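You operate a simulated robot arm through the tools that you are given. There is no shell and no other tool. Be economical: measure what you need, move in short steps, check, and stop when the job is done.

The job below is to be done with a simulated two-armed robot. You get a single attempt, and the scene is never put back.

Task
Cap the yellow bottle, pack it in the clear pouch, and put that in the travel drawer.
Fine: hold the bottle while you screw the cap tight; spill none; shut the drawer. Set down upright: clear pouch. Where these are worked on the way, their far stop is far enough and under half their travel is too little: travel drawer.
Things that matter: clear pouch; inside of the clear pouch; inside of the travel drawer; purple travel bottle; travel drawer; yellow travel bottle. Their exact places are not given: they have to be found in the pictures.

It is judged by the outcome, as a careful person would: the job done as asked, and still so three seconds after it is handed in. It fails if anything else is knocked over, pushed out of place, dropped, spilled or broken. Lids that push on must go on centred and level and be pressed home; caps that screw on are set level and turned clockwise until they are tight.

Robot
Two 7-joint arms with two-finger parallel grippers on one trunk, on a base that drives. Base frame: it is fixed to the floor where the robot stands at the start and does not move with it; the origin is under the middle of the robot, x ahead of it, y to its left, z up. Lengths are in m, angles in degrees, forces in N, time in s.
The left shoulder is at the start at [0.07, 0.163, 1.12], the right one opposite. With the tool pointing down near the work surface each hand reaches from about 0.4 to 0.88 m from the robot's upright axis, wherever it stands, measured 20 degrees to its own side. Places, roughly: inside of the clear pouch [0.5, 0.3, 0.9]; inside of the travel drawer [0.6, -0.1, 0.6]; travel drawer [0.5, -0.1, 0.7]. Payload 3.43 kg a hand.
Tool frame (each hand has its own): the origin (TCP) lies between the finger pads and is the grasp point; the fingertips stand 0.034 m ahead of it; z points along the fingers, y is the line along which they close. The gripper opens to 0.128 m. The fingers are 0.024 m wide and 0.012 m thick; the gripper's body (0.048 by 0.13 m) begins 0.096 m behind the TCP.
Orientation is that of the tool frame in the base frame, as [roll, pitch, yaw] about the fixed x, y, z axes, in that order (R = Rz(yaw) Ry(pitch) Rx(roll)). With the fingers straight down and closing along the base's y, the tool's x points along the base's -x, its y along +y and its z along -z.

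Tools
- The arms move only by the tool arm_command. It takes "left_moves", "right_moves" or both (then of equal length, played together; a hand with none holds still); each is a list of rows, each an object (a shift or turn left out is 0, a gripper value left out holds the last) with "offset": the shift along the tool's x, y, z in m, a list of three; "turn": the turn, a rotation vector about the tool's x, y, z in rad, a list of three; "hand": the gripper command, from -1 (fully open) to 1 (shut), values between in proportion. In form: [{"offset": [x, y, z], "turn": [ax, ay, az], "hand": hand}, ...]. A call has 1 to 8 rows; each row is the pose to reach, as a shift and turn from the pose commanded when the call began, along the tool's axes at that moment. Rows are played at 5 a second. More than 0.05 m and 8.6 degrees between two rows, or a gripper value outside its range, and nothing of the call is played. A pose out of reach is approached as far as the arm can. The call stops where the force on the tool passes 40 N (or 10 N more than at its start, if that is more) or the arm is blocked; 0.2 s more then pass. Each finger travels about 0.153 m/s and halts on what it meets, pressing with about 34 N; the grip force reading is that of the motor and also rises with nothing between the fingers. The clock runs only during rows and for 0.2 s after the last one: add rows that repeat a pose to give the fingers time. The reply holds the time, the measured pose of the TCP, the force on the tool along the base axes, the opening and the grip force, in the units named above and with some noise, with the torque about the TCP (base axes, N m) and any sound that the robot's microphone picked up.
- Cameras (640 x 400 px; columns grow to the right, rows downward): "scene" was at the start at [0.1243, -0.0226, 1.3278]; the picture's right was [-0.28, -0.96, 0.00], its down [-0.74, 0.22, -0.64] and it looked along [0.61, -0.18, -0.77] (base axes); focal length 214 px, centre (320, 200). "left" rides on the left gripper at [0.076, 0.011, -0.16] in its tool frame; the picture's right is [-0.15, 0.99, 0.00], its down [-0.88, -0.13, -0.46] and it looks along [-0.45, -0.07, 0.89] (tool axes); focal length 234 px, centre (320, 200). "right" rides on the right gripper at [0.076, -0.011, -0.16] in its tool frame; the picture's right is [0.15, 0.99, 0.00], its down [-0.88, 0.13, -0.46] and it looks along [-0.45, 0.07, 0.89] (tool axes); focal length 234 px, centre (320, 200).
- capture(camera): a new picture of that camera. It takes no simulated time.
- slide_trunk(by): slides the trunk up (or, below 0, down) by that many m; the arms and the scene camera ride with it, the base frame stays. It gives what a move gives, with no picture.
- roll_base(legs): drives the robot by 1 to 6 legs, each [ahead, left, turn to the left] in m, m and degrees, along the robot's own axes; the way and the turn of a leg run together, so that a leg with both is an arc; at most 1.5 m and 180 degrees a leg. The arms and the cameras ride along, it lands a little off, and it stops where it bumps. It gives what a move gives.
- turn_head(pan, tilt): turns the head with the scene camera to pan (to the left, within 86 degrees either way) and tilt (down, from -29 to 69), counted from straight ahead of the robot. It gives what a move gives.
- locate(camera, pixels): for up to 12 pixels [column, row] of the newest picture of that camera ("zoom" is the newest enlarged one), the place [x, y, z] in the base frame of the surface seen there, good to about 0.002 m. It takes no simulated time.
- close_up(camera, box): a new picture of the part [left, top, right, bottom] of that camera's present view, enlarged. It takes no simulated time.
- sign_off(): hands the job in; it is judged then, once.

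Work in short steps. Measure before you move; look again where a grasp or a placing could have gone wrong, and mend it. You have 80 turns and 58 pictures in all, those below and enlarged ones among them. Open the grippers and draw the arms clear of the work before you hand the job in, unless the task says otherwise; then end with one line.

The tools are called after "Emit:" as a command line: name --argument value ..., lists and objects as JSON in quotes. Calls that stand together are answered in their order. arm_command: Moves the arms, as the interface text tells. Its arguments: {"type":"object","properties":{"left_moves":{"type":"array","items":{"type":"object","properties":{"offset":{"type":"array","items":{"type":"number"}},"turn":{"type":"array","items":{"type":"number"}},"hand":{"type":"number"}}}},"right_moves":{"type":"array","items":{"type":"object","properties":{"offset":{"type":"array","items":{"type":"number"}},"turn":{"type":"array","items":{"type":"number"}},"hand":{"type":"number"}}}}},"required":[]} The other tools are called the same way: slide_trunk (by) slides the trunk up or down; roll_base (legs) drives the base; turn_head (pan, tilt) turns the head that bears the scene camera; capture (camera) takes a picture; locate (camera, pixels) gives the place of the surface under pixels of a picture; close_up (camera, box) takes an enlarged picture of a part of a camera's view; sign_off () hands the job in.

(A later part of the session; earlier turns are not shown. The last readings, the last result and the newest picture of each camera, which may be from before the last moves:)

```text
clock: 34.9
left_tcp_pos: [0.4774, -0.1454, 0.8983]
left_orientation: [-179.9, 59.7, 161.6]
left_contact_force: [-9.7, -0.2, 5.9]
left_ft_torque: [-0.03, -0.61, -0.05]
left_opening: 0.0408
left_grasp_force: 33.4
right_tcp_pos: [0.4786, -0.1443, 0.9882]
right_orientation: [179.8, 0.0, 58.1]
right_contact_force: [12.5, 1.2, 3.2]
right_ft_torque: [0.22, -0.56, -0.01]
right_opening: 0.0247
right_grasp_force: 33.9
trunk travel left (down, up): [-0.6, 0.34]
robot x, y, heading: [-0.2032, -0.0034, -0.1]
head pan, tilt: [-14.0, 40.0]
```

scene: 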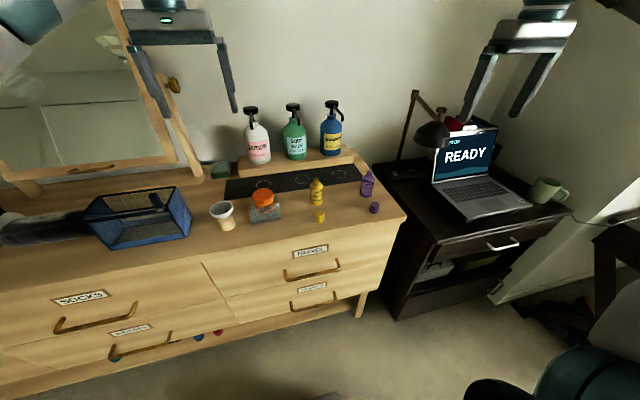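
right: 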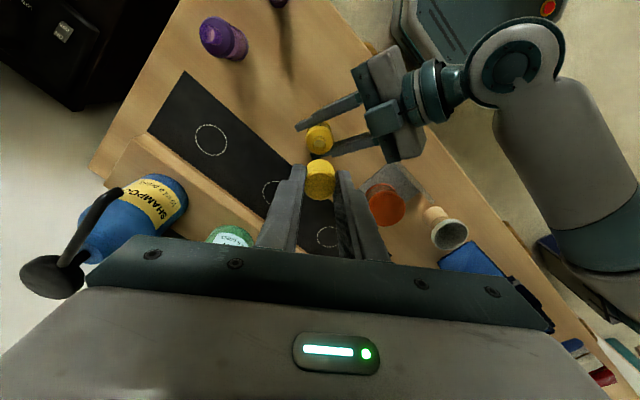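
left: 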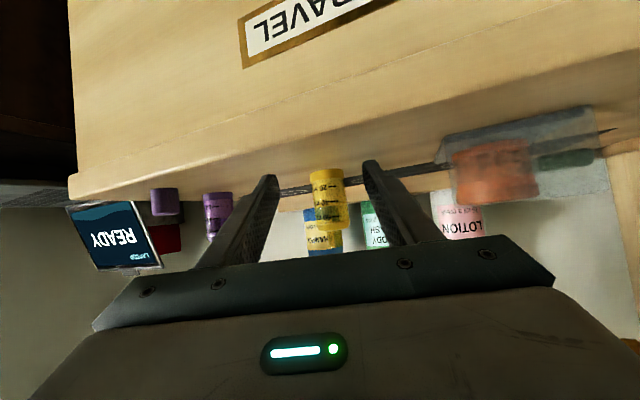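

Cap sinks as it turns (Fz only 3 N). I ease +1 mm in x and turn on another 58°.

Emit:
arm_command --right_moves '[{"offset": [0.0006, 0.0009, 0.0002]}, {"offset": [0.0006, 0.0009, 0.0005], "turn": [0, 0, 0.145]}, {"offset": [0.0006, 0.0009, 0.0007], "turn": [0, 0, 0.29]}, {"offset": [0.0006, 0.0009, 0.0009], "turn": [0, 0, 0.435]}, {"offset": [0.0006, 0.0009, 0.0011], "turn": [0, 0, 0.58]}, {"offset": [0.0006, 0.0009, 0.0013], "turn": [0, 0, 0.725]}, {"offset": [0.0006, 0.0009, 0.0015], "turn": [0, 0, 0.87]}, {"offset": [0.0006, 0.0009, 0.0017], "turn": [0, 0, 1.015]}]'

```text
clock: 36.7
left_tcp_pos: [0.4779, -0.1459, 0.8995]
left_orientation: [179.9, 59.6, 161.6]
left_contact_force: [-6.2, 2.4, 1.0]
left_ft_torque: [-0.31, -0.24, 0.1]
left_opening: 0.0407
left_grasp_force: 33.6
right_tcp_pos: [0.4777, -0.1452, 0.9884]
right_orientation: [-179.9, -0.1, -0.1]
right_contact_force: [8.3, -7.2, 12.5]
right_ft_torque: [-0.24, -0.35, -0.01]
right_opening: 0.0247
right_grasp_force: 33.7
trunk travel left (down, up): [-0.6, 0.34]
robot x, y, heading: [-0.2018, -0.0034, -0.2]
head pan, tilt: [-14.0, 40.0]
```

Fz is now 12 N and torque still ~0. I ease sideways and continue clockwise without extra down travel.

Emit:
arm_command --right_moves '[{"offset": [0.0007, 0.0015, 0]}, {"offset": [0.0007, 0.0015, 0], "turn": [0, 0, 0.145]}, {"offset": [0.0007, 0.0015, 0], "turn": [0, 0, 0.29]}, {"offset": [0.0007, 0.0015, 0], "turn": [0, 0, 0.435]}, {"offset": [0.0007, 0.0015, 0], "turn": [0, 0, 0.58]}, {"offset": [0.0007, 0.0015, 0], "turn": [0, 0, 0.725]}, {"offset": [0.0007, 0.0015, 0], "turn": [0, 0, 0.87]}, {"offset": [0.0007, 0.0015, 0], "turn": [0, 0, 1.015]}]'

```text
clock: 38.5
left_tcp_pos: [0.4776, -0.1446, 0.8978]
left_orientation: [180.0, 59.6, 161.6]
left_contact_force: [0.4, 1.2, -8.6]
left_ft_torque: [-0.32, 0.39, -0.41]
left_opening: 0.0406
left_grasp_force: 34.5
right_tcp_pos: [0.4786, -0.1474, 0.9881]
right_orientation: [-180.0, 0.0, -58.2]
right_contact_force: [-3.0, -4.8, 25.0]
right_ft_torque: [-0.14, 0.12, 0.48]
right_opening: 0.0237
right_grasp_force: 33.9
trunk travel left (down, up): [-0.6, 0.34]
robot x, y, heading: [-0.1998, -0.0025, -0.2]
head pan, tilt: [-14.0, 40.0]
```

Resisting torque of 0.48 N·m appeared — possibly tight. I turn a little more (2 rows) to confirm, reading torque.

Emit:
arm_command --right_moves '[{"offset": [0, 0, -0.001], "turn": [0, 0, 0.12]}, {"offset": [0, 0, -0.001], "turn": [0, 0, 0.24]}, {"offset": [0, 0, -0.001], "turn": [0, 0, 0.24]}]'

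Emit:
close_up --camera "scene" --box '[290, 140, 360, 210]'

```text
clock: 39.3
left_tcp_pos: [0.4788, -0.1445, 0.8982]
left_orientation: [179.9, 59.6, 161.7]
left_contact_force: [3.9, 4.3, -7.9]
left_ft_torque: [-0.22, 0.61, -0.46]
left_opening: 0.0407
left_grasp_force: 33.8
right_tcp_pos: [0.4783, -0.1468, 0.9877]
right_orientation: [179.9, 0.0, -71.8]
right_contact_force: [-7.4, -6.1, 16.7]
right_ft_torque: [-0.11, 0.25, 0.51]
right_opening: 0.0234
right_grasp_force: 34.2
trunk travel left (down, up): [-0.6, 0.34]
robot x, y, heading: [-0.2037, -0.0003, -0.4]
head pan, tilt: [-14.0, 40.0]
```

```text
5.71 times, centred on (325, 175) of scene
```

zoom: 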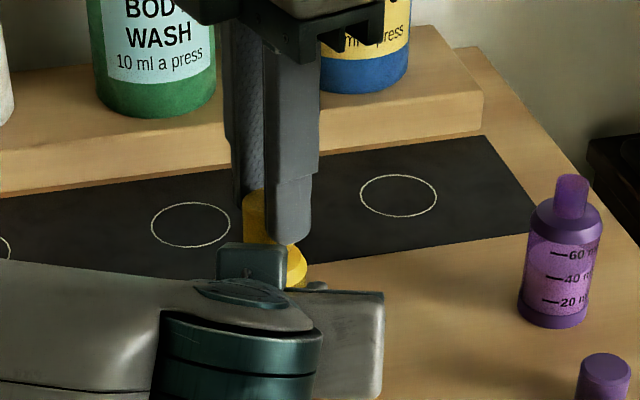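

Torque plateaus at ~0.5 N·m while turning — the fingers slip on a tight cap. I release, lift and check the cap's seat.

Emit:
arm_command --right_moves '[{"hand": 0.3}, {"hand": 0.3}, {"offset": [0, 0, -0.04]}, {"offset": [0, 0, -0.08]}, {"offset": [0, 0, -0.08]}]'

Emit:
close_up --camera "scene" --box '[290, 140, 360, 210]'

Emit:
locate --camera "zoom" --pixels '[[270, 190], [270, 200], [257, 202], [287, 204], [270, 214], [270, 234]]'

Emit:
close_up --camera "right" --box '[260, 90, 380, 210]'

```text
clock: 40.5
left_tcp_pos: [0.4772, -0.1438, 0.8974]
left_orientation: [180.0, 59.6, 161.6]
left_contact_force: [-1.0, -0.2, 2.2]
left_ft_torque: [0.05, 0.13, -0.04]
left_opening: 0.0409
left_grasp_force: 33.8
right_tcp_pos: [0.4804, -0.1467, 1.0678]
right_orientation: [-179.9, 0.0, -71.8]
right_contact_force: [-0.2, 0.5, 0.6]
right_ft_torque: [0.01, -0.02, 0.0]
right_opening: 0.045
right_grasp_force: 0.0
trunk travel left (down, up): [-0.6, 0.34]
robot x, y, heading: [-0.2058, -0.0047, 0.1]
head pan, tilt: [-14.0, 40.0]
```

```text
5.71 times, centred on (325, 175) of scene
```

zoom: 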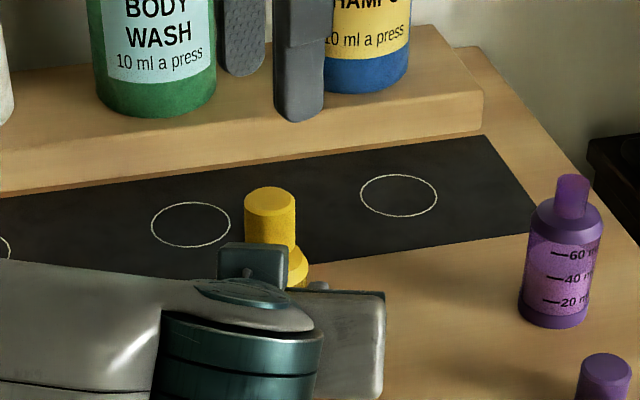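

```text
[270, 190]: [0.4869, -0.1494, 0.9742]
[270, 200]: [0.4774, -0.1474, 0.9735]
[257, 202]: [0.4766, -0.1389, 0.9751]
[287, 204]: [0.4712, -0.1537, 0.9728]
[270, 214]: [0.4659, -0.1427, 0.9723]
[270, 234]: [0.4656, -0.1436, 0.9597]
```

```text
3.33 times, centred on (320, 150) of right
```

zoom: 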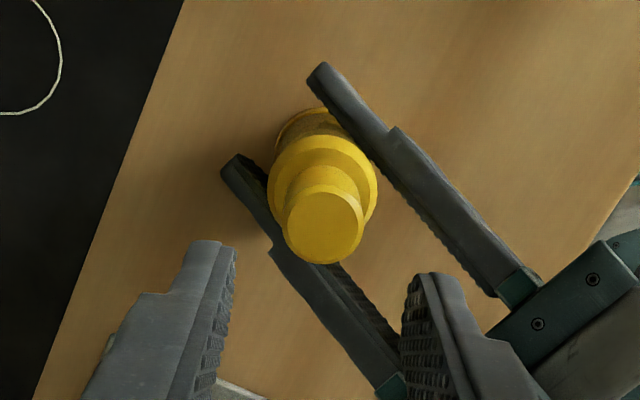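

Cap sits level (~0.9735) and looks seated. To confirm tightness I swing back 50° open-handed, regrip and turn clockwise again watching torque.

Emit:
arm_command --right_moves '[{"offset": [0, 0, 0], "turn": [0, 0, -0.145]}, {"offset": [0, 0, 0.0], "turn": [0, 0, -0.29]}, {"offset": [0, 0, 0.0], "turn": [0, 0, -0.435]}, {"offset": [0, 0, 0.03], "turn": [0, 0, -0.58]}, {"offset": [0, 0, 0.06], "turn": [0, 0, -0.725]}, {"offset": [0, 0, 0.081], "turn": [0, 0, -0.87]}, {"offset": [0, 0, 0.081], "turn": [0, 0, -0.87], "hand": 1}, {"offset": [0, 0, 0.081], "turn": [0, 0, -0.87]}]'

Emit:
arm_command --right_moves '[{"turn": [0, 0, 0.12]}, {"turn": [0, 0, 0.24]}, {"turn": [0, 0, 0.36]}]'

```text
clock: 42.3
left_tcp_pos: [0.4772, -0.1451, 0.8984]
left_orientation: [-180.0, 59.6, 161.7]
left_contact_force: [1.5, 2.8, 6.2]
left_ft_torque: [-0.04, 0.24, -0.01]
left_opening: 0.0407
left_grasp_force: 34.3
right_tcp_pos: [0.4795, -0.1464, 0.9868]
right_orientation: [180.0, 0.0, -21.9]
right_contact_force: [-3.1, -1.4, 1.1]
right_ft_torque: [0.0, 0.11, -0.02]
right_opening: 0.0259
right_grasp_force: 34.0
trunk travel left (down, up): [-0.6, 0.34]
robot x, y, heading: [-0.2021, -0.0005, -0.0]
head pan, tilt: [-14.0, 40.0]
```

```text
clock: 43.1
left_tcp_pos: [0.4778, -0.1448, 0.8984]
left_orientation: [-179.9, 59.6, 161.6]
left_contact_force: [0.1, 7.6, 7.1]
left_ft_torque: [-0.52, 0.2, -0.5]
left_opening: 0.0411
left_grasp_force: 34.3
right_tcp_pos: [0.4794, -0.1474, 0.9869]
right_orientation: [180.0, 0.0, -42.9]
right_contact_force: [-1.4, -9.6, 0.8]
right_ft_torque: [-0.26, 0.04, 0.56]
right_opening: 0.025
right_grasp_force: 33.5
trunk travel left (down, up): [-0.6, 0.34]
robot x, y, heading: [-0.2002, 0.0017, -0.1]
head pan, tilt: [-14.0, 40.0]
```

Torque rose at once to 0.56 N·m: the cap is tight. Now the left hand opens and backs straight out while the right still holds the cap.

Emit:
arm_command --left_moves '[{"hand": -0.15}, {"hand": -0.15}, {"hand": -0.15}, {"offset": [0.0203, -0.0005, -0.0344]}, {"offset": [0.0406, -0.001, -0.0688]}, {"offset": [0.0609, -0.0014, -0.1032]}]'

Emit:
arm_command --left_moves '[{"offset": [-0.006, 0.035, -0.029]}, {"offset": [-0.012, 0.07, -0.058]}, {"offset": [-0.018, 0.105, -0.087]}, {"offset": [-0.024, 0.14, -0.116]}, {"offset": [-0.03, 0.174, -0.146]}]'

Emit:
capture --camera "scene"

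```text
clock: 44.5
left_tcp_pos: [0.3636, -0.109, 0.9005]
left_orientation: [180.0, 59.6, 161.7]
left_contact_force: [1.0, 0.6, 0.3]
left_ft_torque: [0.0, -0.01, 0.01]
left_opening: 0.0735
left_grasp_force: 0.0
right_tcp_pos: [0.4809, -0.1465, 0.9864]
right_orientation: [180.0, 0.1, -42.6]
right_contact_force: [-0.3, 1.7, 4.0]
right_ft_torque: [0.07, 0.04, 0.01]
right_opening: 0.0251
right_grasp_force: 34.0
trunk travel left (down, up): [-0.6, 0.34]
robot x, y, heading: [-0.2035, 0.0015, 0.1]
head pan, tilt: [-14.0, 40.0]
```

```text
clock: 45.7
left_tcp_pos: [0.3564, 0.0748, 1.0]
left_orientation: [-179.8, 59.5, 161.7]
left_contact_force: [0.2, 1.0, 0.3]
left_ft_torque: [-0.01, -0.02, -0.03]
left_opening: 0.0735
left_grasp_force: 0.1
left hand out of reach, approached as far as the arm can: row 4, 5
right_tcp_pos: [0.4803, -0.1439, 0.9861]
right_orientation: [179.8, -0.2, -42.7]
right_contact_force: [-0.7, 0.1, 3.4]
right_ft_torque: [-0.07, 0.04, 0.01]
right_opening: 0.0251
right_grasp_force: 34.3
trunk travel left (down, up): [-0.6, 0.34]
robot x, y, heading: [-0.2024, 0.0002, -0.2]
head pan, tilt: [-14.0, 40.0]
```

```text
31 pictures are left
```

scene: 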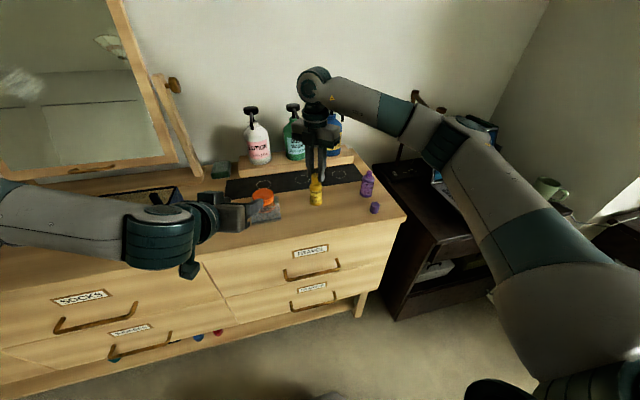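

Bottle stands free in the right hand's grip. I lift it, squaring the right wrist (closing along y), while the left hand rises and points down again.

Emit:
arm_command --right_moves '[{"offset": [0, 0, -0.025], "turn": [0, 0, -0.094]}, {"offset": [0, 0, -0.05], "turn": [0, 0, -0.188]}, {"offset": [0, 0, -0.075], "turn": [0, 0, -0.282]}, {"offset": [0, 0, -0.1], "turn": [0, 0, -0.376]}, {"offset": [0, 0, -0.125], "turn": [0, 0, -0.47]}, {"offset": [0, 0, -0.15], "turn": [0, 0, -0.564]}, {"offset": [0, 0, -0.175], "turn": [0, 0, -0.658]}, {"offset": [0, 0, -0.2], "turn": [0, 0, -0.75]}]' --left_moves '[{"offset": [-0.016, 0, -0.0095], "turn": [0, 0.13, 0]}, {"offset": [-0.032, 0, -0.019], "turn": [0, 0.26, 0]}, {"offset": [-0.048, 0, -0.0285], "turn": [0, 0.39, 0]}, {"offset": [-0.064, 0, -0.038], "turn": [0, 0.52, 0]}, {"offset": [-0.08, 0, -0.0475], "turn": [0, 0.65, 0]}, {"offset": [-0.096, 0, -0.057], "turn": [0, 0.78, 0]}, {"offset": [-0.112, 0, -0.0665], "turn": [0, 0.91, 0]}, {"offset": [-0.129, 0, -0.076], "turn": [0, 1.04, 0]}]'

Emit:
close_up --camera "scene" --box '[240, 60, 400, 200]'

```text
clock: 47.5
left_tcp_pos: [0.359, 0.0752, 1.148]
left_orientation: [180.0, 0.0, 161.6]
left_contact_force: [0.3, -1.2, -0.3]
left_ft_torque: [0.03, 0.04, -0.03]
left_opening: 0.0736
left_grasp_force: 0.1
right_tcp_pos: [0.4808, -0.1458, 1.187]
right_orientation: [-180.0, 0.0, 0.5]
right_contact_force: [0.3, -0.6, -0.8]
right_ft_torque: [0.02, -0.03, 0.04]
right_opening: 0.0251
right_grasp_force: 34.3
trunk travel left (down, up): [-0.6, 0.34]
robot x, y, heading: [-0.2036, -0.0003, -0.1]
head pan, tilt: [-14.0, 40.0]
```

```text
2.86 times, centred on (320, 130) of scene
```

zoom: 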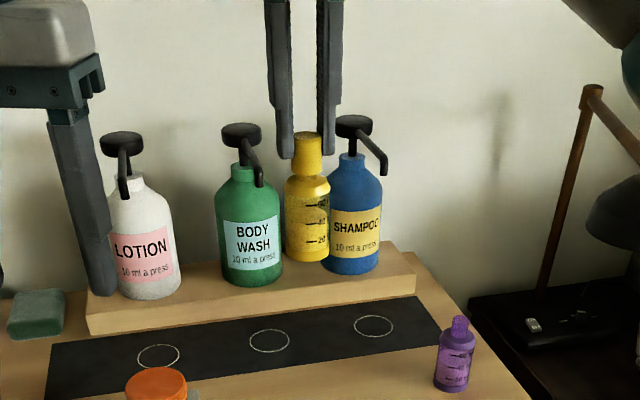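

Bottle hangs level with the cap on. Before driving left I check where the mirror stand is relative to the hand's path.

Emit:
locate --camera "scene" --pixels '[[165, 80], [185, 140], [200, 176], [130, 30], [150, 95], [60, 170], [100, 165], [252, 110], [305, 270], [320, 252], [300, 300], [150, 200]]'

```text
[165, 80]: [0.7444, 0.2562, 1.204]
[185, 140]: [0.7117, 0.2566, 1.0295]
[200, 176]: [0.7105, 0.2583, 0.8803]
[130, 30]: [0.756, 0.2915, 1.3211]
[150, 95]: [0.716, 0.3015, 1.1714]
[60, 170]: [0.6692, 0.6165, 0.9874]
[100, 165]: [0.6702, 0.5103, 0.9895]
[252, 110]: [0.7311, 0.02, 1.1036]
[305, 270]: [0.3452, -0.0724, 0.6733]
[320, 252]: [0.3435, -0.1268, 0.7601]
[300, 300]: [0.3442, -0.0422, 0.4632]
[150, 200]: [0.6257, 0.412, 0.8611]
```

Mirror is at x≥0.67, clear. I drive the base 0.42 m left.

Emit:
roll_base --legs '[[0, 0.42, 0]]'

Emit:
turn_head --pan -14 --tilt 45

Emit:
capture --camera "scene"

```text
clock: 50.1
left_tcp_pos: [0.3575, 0.5006, 1.1488]
left_orientation: [-179.9, 0.0, 162.0]
left_contact_force: [0.2, 0.0, -0.1]
left_ft_torque: [-0.01, 0.0, -0.02]
left_opening: 0.0737
left_grasp_force: 0.0
right_tcp_pos: [0.4797, 0.2789, 1.1869]
right_orientation: [179.9, 0.0, 0.6]
right_contact_force: [0.0, 0.7, -0.2]
right_ft_torque: [-0.03, -0.01, -0.01]
right_opening: 0.0249
right_grasp_force: 33.6
trunk travel left (down, up): [-0.6, 0.34]
robot x, y, heading: [-0.2078, 0.4203, 0.1]
head pan, tilt: [-14.0, 40.0]
```

```text
clock: 50.7
left_tcp_pos: [0.3582, 0.5003, 1.1472]
left_orientation: [-180.0, 0.0, 161.9]
left_contact_force: [0.0, -0.2, 0.5]
left_ft_torque: [-0.01, 0.02, 0.01]
left_opening: 0.0737
left_grasp_force: 0.1
right_tcp_pos: [0.481, 0.2796, 1.1876]
right_orientation: [179.9, 0.0, 0.6]
right_contact_force: [-0.7, 0.9, -0.8]
right_ft_torque: [0.0, 0.03, 0.03]
right_opening: 0.0252
right_grasp_force: 34.1
trunk travel left (down, up): [-0.6, 0.34]
robot x, y, heading: [-0.2027, 0.4231, 0.1]
head pan, tilt: [-14.0, 45.0]
```

```text
29 pictures are left
```

scene: 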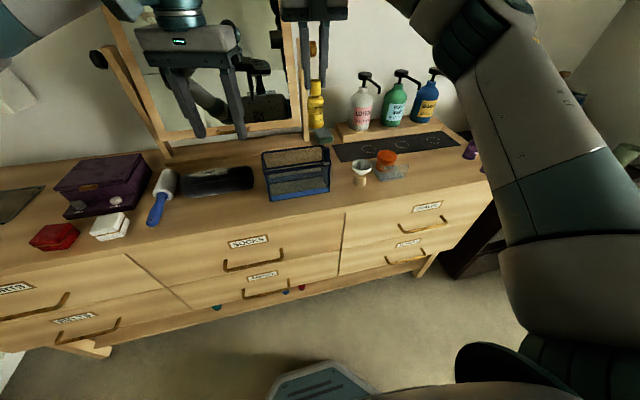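

Path is clear. I move the bottle over the pouch centre (0.453, 0.343) and check from the scene camera.

Emit:
arm_command --right_moves '[{"offset": [-0.014, -0.032, 0]}, {"offset": [-0.0275, -0.064, 0]}, {"offset": [-0.0275, -0.064, 0.03]}, {"offset": [-0.0275, -0.064, 0.03]}]'

Emit:
close_up --camera "scene" --box '[240, 60, 360, 220]'

```text
clock: 51.7
left_tcp_pos: [0.3573, 0.4999, 1.1482]
left_orientation: [180.0, -0.1, 161.9]
left_contact_force: [-0.8, 0.2, -0.9]
left_ft_torque: [-0.01, -0.01, 0.01]
left_opening: 0.0738
left_grasp_force: 0.1
right_tcp_pos: [0.4528, 0.3448, 1.1583]
right_orientation: [180.0, 0.0, 0.5]
right_contact_force: [-0.1, 0.7, -0.6]
right_ft_torque: [0.0, 0.0, -0.01]
right_opening: 0.0252
right_grasp_force: 34.1
trunk travel left (down, up): [-0.6, 0.34]
robot x, y, heading: [-0.2048, 0.4214, 0.2]
head pan, tilt: [-14.0, 45.0]
```

```text
2.50 times, centred on (300, 140) of scene
```

zoom: 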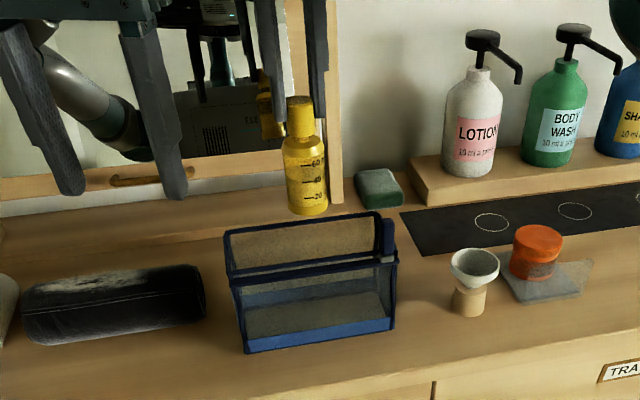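

Tab sits at the right end (388,235). I verify the rim location before lowering.

Emit:
locate --camera "zoom" --pixels '[[228, 232], [380, 214], [396, 258], [236, 284], [388, 235], [394, 328], [244, 352], [310, 320], [306, 208], [300, 185]]'

```text
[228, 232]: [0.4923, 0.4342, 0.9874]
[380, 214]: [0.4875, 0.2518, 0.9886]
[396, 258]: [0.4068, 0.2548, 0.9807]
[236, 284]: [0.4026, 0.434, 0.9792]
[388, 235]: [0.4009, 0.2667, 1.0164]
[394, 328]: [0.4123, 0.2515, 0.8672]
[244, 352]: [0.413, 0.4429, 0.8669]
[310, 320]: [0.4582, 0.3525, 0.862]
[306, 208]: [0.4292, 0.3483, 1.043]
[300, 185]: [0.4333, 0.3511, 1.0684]
```

Pouch interior is centred at (0.45, 0.344), as is the bottle. I lower to just above the floor.

Emit:
arm_command --right_moves '[{"offset": [0, 0, 0.04]}, {"offset": [0, 0, 0.08]}, {"offset": [0, 0, 0.12]}, {"offset": [0, 0, 0.155]}, {"offset": [0, 0, 0.162]}, {"offset": [0, 0, 0.165]}, {"offset": [0, 0, 0.168]}, {"offset": [0, 0, 0.168]}]'

```text
clock: 53.5
left_tcp_pos: [0.3585, 0.4995, 1.1479]
left_orientation: [-180.0, 0.1, 162.0]
left_contact_force: [0.7, 0.3, 0.3]
left_ft_torque: [-0.01, 0.03, 0.03]
left_opening: 0.0734
left_grasp_force: 0.1
right_tcp_pos: [0.453, 0.3437, 0.9893]
right_orientation: [-179.9, 0.1, 0.6]
right_contact_force: [1.1, -0.4, 3.3]
right_ft_torque: [0.05, -0.03, 0.01]
right_opening: 0.025
right_grasp_force: 33.9
trunk travel left (down, up): [-0.6, 0.34]
robot x, y, heading: [-0.2072, 0.423, 0.2]
head pan, tilt: [-14.0, 45.0]
```

Touchdown at z≈0.989 (3 N). I open and rise, then look.

Emit:
arm_command --right_moves '[{"hand": 0.3}, {"hand": 0.3}, {"offset": [0, 0, -0.045]}, {"offset": [0, 0, -0.09]}, {"offset": [0, 0, -0.135]}, {"offset": [0, 0, -0.18]}]'

Emit:
close_up --camera "scene" --box '[240, 100, 360, 220]'

```text
clock: 54.9
left_tcp_pos: [0.357, 0.5001, 1.1478]
left_orientation: [-180.0, 0.0, 161.9]
left_contact_force: [0.0, 0.2, 0.0]
left_ft_torque: [0.02, 0.0, -0.01]
left_opening: 0.0736
left_grasp_force: 0.1
right_tcp_pos: [0.4515, 0.3415, 1.1703]
right_orientation: [179.9, 0.0, 0.7]
right_contact_force: [-0.5, -0.3, 0.4]
right_ft_torque: [0.0, -0.02, -0.01]
right_opening: 0.0449
right_grasp_force: 0.0
trunk travel left (down, up): [-0.6, 0.34]
robot x, y, heading: [-0.1995, 0.4224, 0.4]
head pan, tilt: [-14.0, 45.0]
```

```text
3.33 times, centred on (300, 160) of scene
```

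zoom: 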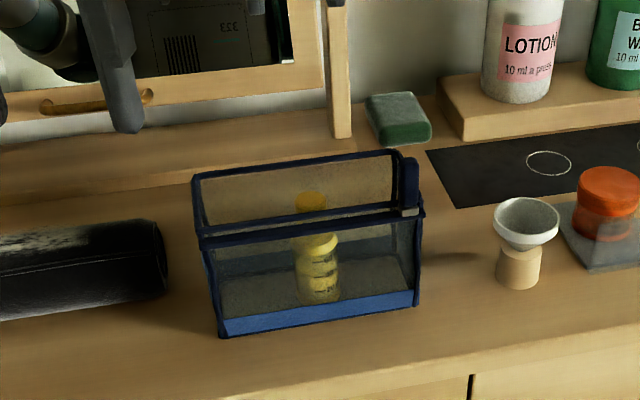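

The bottle stands upright in the pouch. The right hand will carry the pouch, gripping across its 0.09 m width; I turn it 90° counter-clockwise and open fully.

Emit:
arm_command --right_moves '[{"turn": [0, 0, -0.145], "hand": -1}, {"turn": [0, 0, -0.29]}, {"turn": [0, 0, -0.435]}, {"turn": [0, 0, -0.58]}, {"turn": [0, 0, -0.725]}, {"turn": [0, 0, -0.87]}, {"turn": [0, 0, -1.015]}, {"turn": [0, 0, -1.16]}]'

Emit:
arm_command --right_moves '[{"turn": [0, 0, -0.135]}, {"turn": [0, 0, -0.27]}, {"turn": [0, 0, -0.4]}]'

Emit:
capture --camera "right"

```text
clock: 56.7
left_tcp_pos: [0.3586, 0.499, 1.1477]
left_orientation: [-180.0, 0.0, 161.9]
left_contact_force: [0.0, 0.8, 0.0]
left_ft_torque: [-0.01, -0.03, 0.02]
left_opening: 0.0736
left_grasp_force: 0.0
right_tcp_pos: [0.4521, 0.3436, 1.1691]
right_orientation: [179.9, 0.0, 67.3]
right_contact_force: [0.6, -0.3, -0.4]
right_ft_torque: [0.01, -0.05, -0.01]
right_opening: 0.1283
right_grasp_force: 0.1
trunk travel left (down, up): [-0.6, 0.34]
robot x, y, heading: [-0.2061, 0.4186, 0.2]
head pan, tilt: [-14.0, 45.0]
```

```text
clock: 57.5
left_tcp_pos: [0.3573, 0.5006, 1.1478]
left_orientation: [179.9, 0.1, 161.9]
left_contact_force: [1.0, 0.0, -0.2]
left_ft_torque: [0.0, 0.01, 0.0]
left_opening: 0.0734
left_grasp_force: 0.1
right_tcp_pos: [0.4525, 0.3438, 1.1695]
right_orientation: [-180.0, 0.1, 90.1]
right_contact_force: [-0.4, 0.5, 0.7]
right_ft_torque: [-0.03, -0.03, 0.02]
right_opening: 0.128
right_grasp_force: 0.1
trunk travel left (down, up): [-0.6, 0.34]
robot x, y, heading: [-0.2027, 0.4198, 0.1]
head pan, tilt: [-14.0, 45.0]
```

```text
26 pictures are left
```

right: 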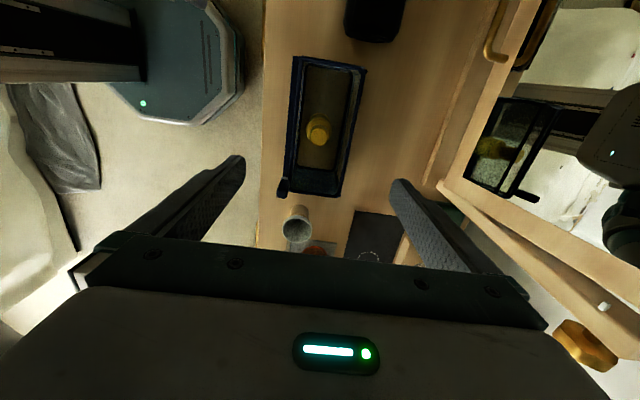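

The pouch is centred under the hand. I lower to z≈0.917 around its outside walls, then close.

Emit:
arm_command --right_moves '[{"offset": [0, -0.003, 0.045]}, {"offset": [0, -0.003, 0.09]}, {"offset": [0, -0.003, 0.135]}, {"offset": [0, -0.003, 0.18]}, {"offset": [0, -0.003, 0.22]}, {"offset": [0, -0.003, 0.252]}]'

Emit:
arm_command --right_moves '[{"hand": 1}, {"hand": 1}, {"hand": 1}]'

Emit:
close_up --camera "scene" --box '[240, 100, 360, 220]'

```text
clock: 58.9
left_tcp_pos: [0.3586, 0.4998, 1.1485]
left_orientation: [179.9, -0.1, 161.9]
left_contact_force: [-0.6, 0.0, -0.1]
left_ft_torque: [-0.01, 0.0, 0.03]
left_opening: 0.0733
left_grasp_force: 0.0
right_tcp_pos: [0.4485, 0.3441, 0.9173]
right_orientation: [179.9, 0.0, 90.0]
right_contact_force: [-0.2, -0.7, -0.5]
right_ft_torque: [0.0, 0.01, 0.01]
right_opening: 0.1282
right_grasp_force: 0.0
trunk travel left (down, up): [-0.6, 0.34]
robot x, y, heading: [-0.2045, 0.423, 0.3]
head pan, tilt: [-14.0, 45.0]
```

```text
clock: 59.7
left_tcp_pos: [0.3576, 0.4986, 1.148]
left_orientation: [180.0, 0.0, 161.9]
left_contact_force: [0.4, -0.7, 0.7]
left_ft_torque: [0.03, -0.03, -0.02]
left_opening: 0.0737
left_grasp_force: 0.0
right_tcp_pos: [0.4492, 0.3447, 0.9165]
right_orientation: [-179.9, 0.0, 89.9]
right_contact_force: [-0.3, -0.7, 0.3]
right_ft_torque: [0.08, -0.02, 0.0]
right_opening: 0.0946
right_grasp_force: 34.4
trunk travel left (down, up): [-0.6, 0.34]
robot x, y, heading: [-0.2004, 0.4212, -0.0]
head pan, tilt: [-14.0, 45.0]
```

```text
3.33 times, centred on (300, 160) of scene
```

zoom: 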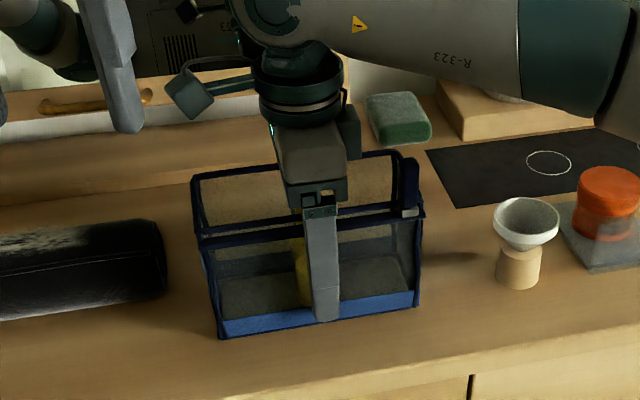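

Pouch is gripped across (opening 0.095). I lift it 0.24 m.

Emit:
arm_command --right_moves '[{"offset": [0, 0, -0.015]}, {"offset": [0, 0, -0.05]}, {"offset": [0, 0, -0.09]}, {"offset": [0, 0, -0.13]}, {"offset": [0, 0, -0.17]}, {"offset": [0, 0, -0.21]}, {"offset": [0, 0, -0.24]}]'

Emit:
close_up --camera "scene" --box '[240, 60, 360, 180]'

```text
clock: 61.3
left_tcp_pos: [0.3581, 0.5003, 1.1485]
left_orientation: [-180.0, 0.0, 161.9]
left_contact_force: [-0.9, 0.1, -0.9]
left_ft_torque: [-0.03, -0.04, 0.01]
left_opening: 0.0737
left_grasp_force: 0.1
right_tcp_pos: [0.4495, 0.3437, 1.1587]
right_orientation: [180.0, -0.1, 89.9]
right_contact_force: [-0.2, 0.5, -2.3]
right_ft_torque: [0.01, 0.01, 0.01]
right_opening: 0.0947
right_grasp_force: 33.6
trunk travel left (down, up): [-0.6, 0.34]
robot x, y, heading: [-0.2038, 0.4243, 0.2]
head pan, tilt: [-14.0, 45.0]
```

```text
3.33 times, centred on (300, 120) of scene
```

zoom: 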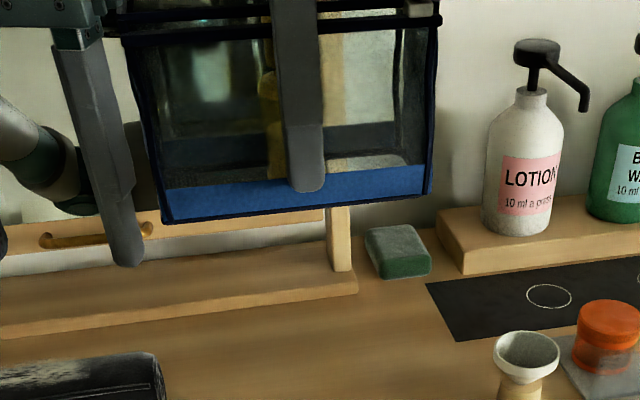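

Pouch and bottle are safely up. I drive back 0.25 m and then 0.55 m right to face the travel drawer.

Emit:
roll_base --legs '[[-0.25, 0, 0], [0, -0.55, 0]]'

Emit:
turn_head --pan 5 --tilt 38

Emit:
capture --camera "scene"

```text
clock: 65.9
left_tcp_pos: [0.1147, -0.0498, 1.1489]
left_orientation: [-180.0, 0.0, 161.9]
left_contact_force: [0.4, 0.8, 0.1]
left_ft_torque: [0.02, -0.02, 0.01]
left_opening: 0.0736
left_grasp_force: 0.1
right_tcp_pos: [0.2069, -0.2065, 1.1572]
right_orientation: [-180.0, 0.0, 89.9]
right_contact_force: [-0.2, -0.1, -2.5]
right_ft_torque: [0.03, 0.0, 0.0]
right_opening: 0.0947
right_grasp_force: 34.2
trunk travel left (down, up): [-0.6, 0.34]
robot x, y, heading: [-0.4483, -0.1273, 0.1]
head pan, tilt: [-14.0, 45.0]
```

```text
clock: 66.7
left_tcp_pos: [0.1153, -0.0504, 1.1475]
left_orientation: [180.0, 0.0, 161.8]
left_contact_force: [-0.1, -0.2, -0.7]
left_ft_torque: [0.03, 0.0, 0.04]
left_opening: 0.0734
left_grasp_force: 0.0
right_tcp_pos: [0.207, -0.2079, 1.1576]
right_orientation: [-180.0, 0.0, 89.9]
right_contact_force: [-0.1, 0.4, -2.4]
right_ft_torque: [0.01, 0.02, 0.0]
right_opening: 0.0946
right_grasp_force: 33.7
trunk travel left (down, up): [-0.6, 0.34]
robot x, y, heading: [-0.4471, -0.1294, -0.0]
head pan, tilt: [5.0, 38.0]
```

```text
23 pictures are left
```

scene: 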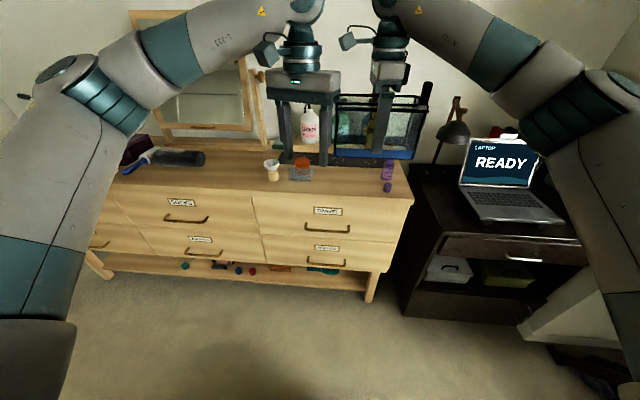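

The drawer handle is at (327,229). I enlarge it to measure bar and face.

Emit:
close_up --camera "scene" --box '[240, 180, 430, 290]'

Emit:
locate --camera "zoom" --pixels '[[218, 164], [366, 164], [292, 170], [292, 166], [292, 174], [292, 140], [292, 195], [292, 88], [60, 120], [540, 140], [70, 185], [292, 205]]'

```text
3.37 times, centred on (335, 235) of scene
```

zoom: 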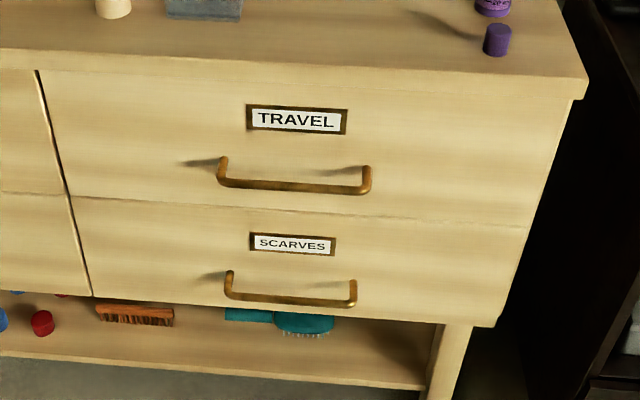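

```text
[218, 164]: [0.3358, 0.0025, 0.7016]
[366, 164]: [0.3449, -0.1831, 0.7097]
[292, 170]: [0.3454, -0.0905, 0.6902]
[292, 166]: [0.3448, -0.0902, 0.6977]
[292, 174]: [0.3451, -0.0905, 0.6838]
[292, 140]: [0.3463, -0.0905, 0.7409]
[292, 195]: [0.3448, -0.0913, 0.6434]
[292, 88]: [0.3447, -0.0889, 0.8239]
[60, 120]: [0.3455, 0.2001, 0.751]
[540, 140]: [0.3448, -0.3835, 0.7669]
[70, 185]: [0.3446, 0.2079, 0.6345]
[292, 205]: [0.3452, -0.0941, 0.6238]
```

Emit:
locate --camera "zoom" --pixels '[[292, 182], [292, 185], [292, 188], [260, 183], [330, 187], [222, 178], [368, 182], [222, 160], [367, 168], [292, 68], [560, 95], [45, 75]]'

```text
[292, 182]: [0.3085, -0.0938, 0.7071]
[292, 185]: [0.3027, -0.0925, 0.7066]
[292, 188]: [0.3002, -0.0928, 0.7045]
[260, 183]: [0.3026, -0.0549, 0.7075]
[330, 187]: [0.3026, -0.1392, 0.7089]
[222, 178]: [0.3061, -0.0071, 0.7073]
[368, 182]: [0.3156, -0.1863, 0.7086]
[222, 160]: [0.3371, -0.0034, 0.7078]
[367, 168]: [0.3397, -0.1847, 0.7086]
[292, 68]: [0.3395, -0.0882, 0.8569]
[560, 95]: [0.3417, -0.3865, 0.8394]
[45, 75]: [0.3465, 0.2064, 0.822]
```

Bar centre ≈(0.306, −0.09, 0.703), face x 0.345. I'll grip it from the front with fingers closing vertically. First I shift the pouch hand right 0.14 m and rotate/lower the left hand.

Emit:
arm_command --right_moves '[{"offset": [-0.0175, 0, 0]}, {"offset": [-0.035, 0, 0]}, {"offset": [-0.0525, 0, 0]}, {"offset": [-0.07, 0, 0]}, {"offset": [-0.0875, 0, 0]}, {"offset": [-0.105, 0, 0]}, {"offset": [-0.1225, 0, 0]}, {"offset": [-0.14, 0, 0]}]' --left_moves '[{"offset": [0.0023, 0.007, 0.025], "turn": [-0.081, -0.081, 0.081]}, {"offset": [0.0046, 0.014, 0.05], "turn": [-0.162, -0.162, 0.162]}, {"offset": [0.007, 0.021, 0.075], "turn": [-0.243, -0.243, 0.243]}, {"offset": [0.0093, 0.0285, 0.1], "turn": [-0.324, -0.324, 0.324]}, {"offset": [0.0116, 0.0357, 0.125], "turn": [-0.405, -0.405, 0.405]}, {"offset": [0.014, 0.0428, 0.15], "turn": [-0.486, -0.486, 0.486]}, {"offset": [0.0163, 0.05, 0.175], "turn": [-0.567, -0.567, 0.567]}, {"offset": [0.0185, 0.057, 0.2], "turn": [-0.648, -0.648, 0.648]}]'

Emit:
arm_command --left_moves '[{"turn": [-0.081, -0.081, 0.081]}, {"turn": [-0.162, -0.162, 0.162]}, {"turn": [-0.243, -0.243, 0.243]}, {"turn": [-0.324, -0.324, 0.324]}, {"turn": [-0.405, -0.405, 0.405]}, {"turn": [-0.486, -0.486, 0.486]}, {"turn": [-0.562, -0.562, 0.562]}]'

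```text
clock: 68.5
left_tcp_pos: [0.1144, 0.0079, 0.9484]
left_orientation: [131.2, 19.2, 113.1]
left_contact_force: [-0.2, -0.6, 1.2]
left_ft_torque: [-0.01, 0.02, 0.02]
left_opening: 0.0736
left_grasp_force: 0.1
right_tcp_pos: [0.206, -0.3491, 1.1578]
right_orientation: [180.0, -0.1, 90.0]
right_contact_force: [0.9, -1.0, -1.0]
right_ft_torque: [0.01, -0.01, 0.01]
right_opening: 0.0947
right_grasp_force: 33.7
trunk travel left (down, up): [-0.6, 0.34]
robot x, y, heading: [-0.4463, -0.1282, 0.1]
head pan, tilt: [5.0, 38.0]
```

```text
clock: 70.1
left_tcp_pos: [0.0781, -0.1331, 1.0051]
left_orientation: [90.8, -0.1, 74.8]
left_contact_force: [0.1, -0.8, 0.8]
left_ft_torque: [0.03, 0.0, -0.01]
left_opening: 0.0734
left_grasp_force: 0.0
left hand out of reach, approached as far as the arm can: row 2, 3, 4, 5, 6, 7
right_tcp_pos: [0.2056, -0.3497, 1.1585]
right_orientation: [179.9, 0.1, 89.9]
right_contact_force: [0.4, -0.1, -2.1]
right_ft_torque: [-0.02, -0.04, 0.04]
right_opening: 0.0948
right_grasp_force: 33.9
trunk travel left (down, up): [-0.6, 0.34]
robot x, y, heading: [-0.4487, -0.1281, -0.0]
head pan, tilt: [5.0, 38.0]
```

The left hand now points forward with vertical closing. I move it down to a pre-grasp at (0.20, −0.064, 0.703).

Emit:
arm_command --left_moves '[{"offset": [0.0141, -0.0431, 0.0142]}, {"offset": [0.0282, -0.0863, 0.0285]}, {"offset": [0.0423, -0.1294, 0.0427]}, {"offset": [0.0563, -0.1726, 0.0569]}, {"offset": [0.0704, -0.2157, 0.0711]}, {"offset": [0.0845, -0.2589, 0.0854]}, {"offset": [0.0986, -0.302, 0.0996]}]'

Emit:
capture --camera "scene"

```text
clock: 71.7
left_tcp_pos: [0.0933, -0.2038, 0.9115]
left_orientation: [91.1, 0.0, 75.1]
left_contact_force: [0.0, 0.1, 0.1]
left_ft_torque: [0.02, 0.04, -0.01]
left_opening: 0.0736
left_grasp_force: 0.1
left hand out of reach, approached as far as the arm can: row 1, 2, 3, 4, 5, 6, 7
right_tcp_pos: [0.2059, -0.3478, 1.1592]
right_orientation: [180.0, -0.1, 89.8]
right_contact_force: [0.0, 0.4, -1.2]
right_ft_torque: [-0.02, 0.01, 0.02]
right_opening: 0.0946
right_grasp_force: 33.9
trunk travel left (down, up): [-0.6, 0.34]
robot x, y, heading: [-0.4459, -0.1286, -0.0]
head pan, tilt: [5.0, 38.0]
```

```text
21 pictures are left
```

scene: 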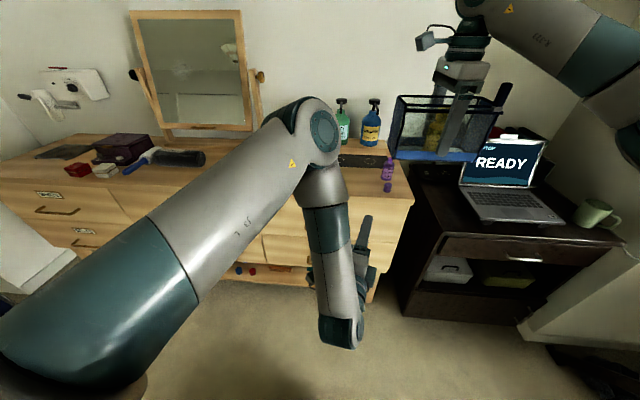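

The wrist is at its roll limit in this orientation. I unwind it the other way (negative about the tool z), to hold the bar with the hand flipped, while moving to a roomier place.

Emit:
arm_command --left_moves '[{"offset": [0.019, -0.0075, -0.0016], "turn": [0, 0, -0.145]}, {"offset": [0.038, -0.015, -0.0032], "turn": [0, 0, -0.29]}, {"offset": [0.057, -0.0225, -0.005], "turn": [0, 0, -0.435]}, {"offset": [0.076, -0.03, -0.0065], "turn": [0, 0, -0.58]}, {"offset": [0.095, -0.0375, -0.008], "turn": [0, 0, -0.725]}, {"offset": [0.114, -0.045, -0.01], "turn": [0, 0, -0.87]}, {"offset": [0.133, -0.0525, -0.0115], "turn": [0, 0, -1.015]}, {"offset": [0.152, -0.06, -0.013], "turn": [0, 0, -1.16]}]'

Emit:
arm_command --left_moves '[{"turn": [0, 0, -0.145]}, {"turn": [0, 0, -0.29]}, {"turn": [0, 0, -0.435]}, {"turn": [0, 0, -0.58]}, {"turn": [0, 0, -0.725]}, {"turn": [0, 0, -0.87]}, {"turn": [0, 0, -1.015]}, {"turn": [0, 0, -1.16]}]'

```text
clock: 73.5
left_tcp_pos: [0.0931, -0.1613, 0.9308]
left_orientation: [96.6, 66.4, 83.2]
left_contact_force: [0.1, -0.2, 0.1]
left_ft_torque: [-0.01, 0.02, 0.04]
left_opening: 0.0736
left_grasp_force: 0.1
left hand out of reach, approached as far as the arm can: row 1, 2, 3, 4, 5, 6, 7, 8
right_tcp_pos: [0.2079, -0.3488, 1.1588]
right_orientation: [-179.9, 0.0, 89.9]
right_contact_force: [-0.5, 0.0, -2.2]
right_ft_torque: [-0.03, 0.01, 0.0]
right_opening: 0.0947
right_grasp_force: 34.0
trunk travel left (down, up): [-0.6, 0.34]
robot x, y, heading: [-0.4488, -0.1281, 0.3]
head pan, tilt: [5.0, 38.0]
```

```text
clock: 75.3
left_tcp_pos: [0.0916, -0.1592, 0.9334]
left_orientation: [-94.2, 47.0, -105.9]
left_contact_force: [0.5, -0.6, 0.7]
left_ft_torque: [0.0, -0.01, 0.02]
left_opening: 0.0737
left_grasp_force: 0.1
right_tcp_pos: [0.2073, -0.3493, 1.158]
right_orientation: [-180.0, 0.0, 90.0]
right_contact_force: [-0.1, -0.3, -1.2]
right_ft_torque: [-0.01, 0.0, 0.02]
right_opening: 0.0944
right_grasp_force: 34.2
trunk travel left (down, up): [-0.6, 0.34]
robot x, y, heading: [-0.4455, -0.1281, -0.2]
head pan, tilt: [5.0, 38.0]
```

That direction works. I finish the turn (−0.82 rad) while moving down to about (0.12, −0.06, 0.80).

Emit:
arm_command --left_moves '[{"offset": [0.0044, 0.0278, 0], "turn": [0, 0, -0.137]}, {"offset": [0.0089, 0.0556, 0], "turn": [0, 0, -0.274]}, {"offset": [0.0133, 0.0834, 0], "turn": [0, 0, -0.411]}, {"offset": [0.0177, 0.1111, 0], "turn": [0, 0, -0.548]}, {"offset": [0.0222, 0.1389, 0], "turn": [0, 0, -0.685]}, {"offset": [0.0266, 0.1667, 0], "turn": [0, 0, -0.82]}]'

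```text
clock: 76.7
left_tcp_pos: [0.0977, -0.1664, 0.8849]
left_orientation: [-94.7, 0.2, -100.3]
left_contact_force: [-0.2, 0.8, 0.8]
left_ft_torque: [0.0, 0.0, -0.05]
left_opening: 0.0735
left_grasp_force: 0.1
left hand out of reach, approached as far as the arm can: row 1, 2, 3, 4, 5, 6
right_tcp_pos: [0.2077, -0.348, 1.1581]
right_orientation: [-179.9, 0.0, 89.9]
right_contact_force: [0.0, 0.6, -1.7]
right_ft_torque: [-0.03, -0.01, -0.02]
right_opening: 0.0946
right_grasp_force: 34.0
trunk travel left (down, up): [-0.6, 0.34]
robot x, y, heading: [-0.4448, -0.1248, 0.1]
head pan, tilt: [5.0, 38.0]
```

I try going forward first (more room from the shoulder), then left and down.

Emit:
arm_command --left_moves '[{"offset": [0, 0, 0.048]}, {"offset": [0, 0, 0.097]}, {"offset": [-0.024, 0.035, 0.097]}, {"offset": [-0.048, 0.07, 0.097]}, {"offset": [-0.072, 0.105, 0.097]}, {"offset": [-0.096, 0.14, 0.097]}, {"offset": [-0.119, 0.175, 0.097]}]'

Emit:
capture --camera "scene"

```text
clock: 78.3
left_tcp_pos: [0.1624, -0.2007, 0.8369]
left_orientation: [-96.7, 0.8, -97.5]
left_contact_force: [-0.4, 0.8, -0.3]
left_ft_torque: [-0.03, 0.0, 0.01]
left_opening: 0.0736
left_grasp_force: 0.2
left hand out of reach, approached as far as the arm can: row 1, 2, 3, 4, 5, 6, 7
right_tcp_pos: [0.2063, -0.3481, 1.1592]
right_orientation: [180.0, 0.0, 89.9]
right_contact_force: [0.0, -0.6, -1.5]
right_ft_torque: [-0.01, 0.01, -0.01]
right_opening: 0.0949
right_grasp_force: 33.8
trunk travel left (down, up): [-0.6, 0.34]
robot x, y, heading: [-0.4435, -0.129, 0.2]
head pan, tilt: [5.0, 38.0]
```

```text
20 pictures are left
```

scene: 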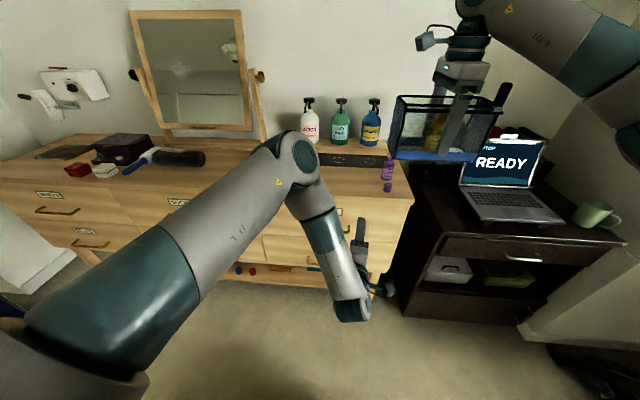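

The shoulder is too high for a horizontal hand this low (forearm hangs down). I lower the trunk by 0.3 m; everything below the hands is free floor.

Emit:
slide_trunk --by -0.3

Emit:
arm_command --left_moves '[{"offset": [-0.014, -0.022, 0]}, {"offset": [-0.028, -0.044, 0]}, {"offset": [-0.042, -0.066, 0]}, {"offset": [-0.056, -0.088, 0]}, {"offset": [-0.07, -0.11, 0]}, {"offset": [-0.085, -0.132, 0]}, {"offset": [-0.1, -0.15, 0]}, {"offset": [-0.115, -0.165, 0]}]'

```text
clock: 81.3
left_tcp_pos: [0.1638, -0.2, 0.5373]
left_orientation: [-96.7, 0.7, -97.5]
left_contact_force: [-0.4, 0.1, -0.9]
left_ft_torque: [0.0, -0.02, 0.03]
left_opening: 0.0735
left_grasp_force: 0.0
right_tcp_pos: [0.2065, -0.3489, 0.8601]
right_orientation: [179.9, 0.0, 89.8]
right_contact_force: [-0.3, -0.6, -1.0]
right_ft_torque: [-0.01, -0.02, 0.03]
right_opening: 0.0946
right_grasp_force: 34.5
trunk travel left (down, up): [-0.3, 0.64]
robot x, y, heading: [-0.4485, -0.1259, 0.2]
head pan, tilt: [5.0, 38.0]
```

```text
clock: 83.1
left_tcp_pos: [0.1939, -0.0939, 0.7064]
left_orientation: [-96.9, 0.8, -97.0]
left_contact_force: [-0.1, -0.2, -0.4]
left_ft_torque: [-0.04, 0.01, -0.01]
left_opening: 0.0735
left_grasp_force: 0.0
left hand out of reach, approached as far as the arm can: row 8
right_tcp_pos: [0.206, -0.3484, 0.8589]
right_orientation: [-179.9, 0.1, 90.0]
right_contact_force: [-0.4, -0.2, -1.8]
right_ft_torque: [0.02, 0.02, 0.0]
right_opening: 0.0949
right_grasp_force: 33.7
trunk travel left (down, up): [-0.3, 0.64]
robot x, y, heading: [-0.4441, -0.1294, 0.1]
head pan, tilt: [5.0, 38.0]
```

Now reachable. I advance to x≈0.255 (tips just short of the bar) and look with the left camera.

Emit:
arm_command --left_moves '[{"offset": [-0.0037, -0.003, 0.03]}, {"offset": [-0.0074, -0.006, 0.06]}, {"offset": [-0.0074, -0.006, 0.06]}]'

Emit:
capture --camera "left"

```text
clock: 83.9
left_tcp_pos: [0.2512, -0.1089, 0.7111]
left_orientation: [-97.1, 0.9, -96.7]
left_contact_force: [-0.6, 0.5, 0.1]
left_ft_torque: [0.02, 0.03, -0.01]
left_opening: 0.0737
left_grasp_force: 0.0
left hand out of reach, approached as far as the arm can: row 1, 2, 3
right_tcp_pos: [0.2074, -0.348, 0.8585]
right_orientation: [179.9, 0.0, 89.9]
right_contact_force: [0.6, -0.3, -1.8]
right_ft_torque: [-0.02, 0.0, 0.01]
right_opening: 0.0947
right_grasp_force: 33.7
trunk travel left (down, up): [-0.3, 0.64]
robot x, y, heading: [-0.4445, -0.1311, 0.0]
head pan, tilt: [5.0, 38.0]
```

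```text
19 pictures are left
```

left: 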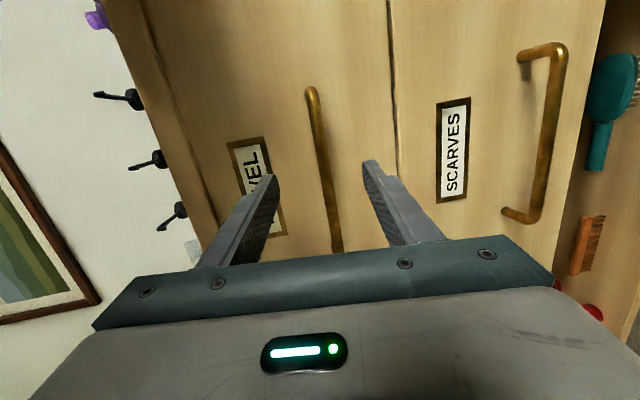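

The bar lies centred between the fingers. I use the base to advance 0.045 m, then close.

Emit:
roll_base --legs '[[0.045, 0, 0]]'

Emit:
arm_command --left_moves '[{"hand": 1}, {"hand": 1}, {"hand": 1}]'

```text
clock: 84.8
left_tcp_pos: [0.2961, -0.1085, 0.7103]
left_orientation: [-97.1, 0.8, -96.7]
left_contact_force: [-0.3, -0.3, -0.5]
left_ft_torque: [-0.01, -0.03, 0.0]
left_opening: 0.0737
left_grasp_force: 0.0
right_tcp_pos: [0.2518, -0.3485, 0.8575]
right_orientation: [-179.9, 0.0, 89.9]
right_contact_force: [0.8, 0.2, -2.0]
right_ft_torque: [-0.02, 0.02, 0.0]
right_opening: 0.0945
right_grasp_force: 33.6
trunk travel left (down, up): [-0.3, 0.64]
robot x, y, heading: [-0.3988, -0.1289, 0.1]
head pan, tilt: [5.0, 38.0]
```

```text
clock: 85.5
left_tcp_pos: [0.2933, -0.108, 0.7016]
left_orientation: [-98.3, 0.7, -96.9]
left_contact_force: [0.7, -1.5, -12.0]
left_ft_torque: [-1.12, 0.2, 0.43]
left_opening: 0.012
left_grasp_force: 45.1
right_tcp_pos: [0.2519, -0.348, 0.8574]
right_orientation: [-179.8, 0.0, 89.9]
right_contact_force: [-0.3, 1.3, -1.6]
right_ft_torque: [0.0, 0.0, 0.03]
right_opening: 0.0947
right_grasp_force: 34.2
trunk travel left (down, up): [-0.3, 0.64]
robot x, y, heading: [-0.406, -0.1269, 0.3]
head pan, tilt: [5.0, 38.0]
stopped in row 3 (left hand): the force on the tool passed its limit (the readings are from after the stop); the commanded pose is now the measured one
```

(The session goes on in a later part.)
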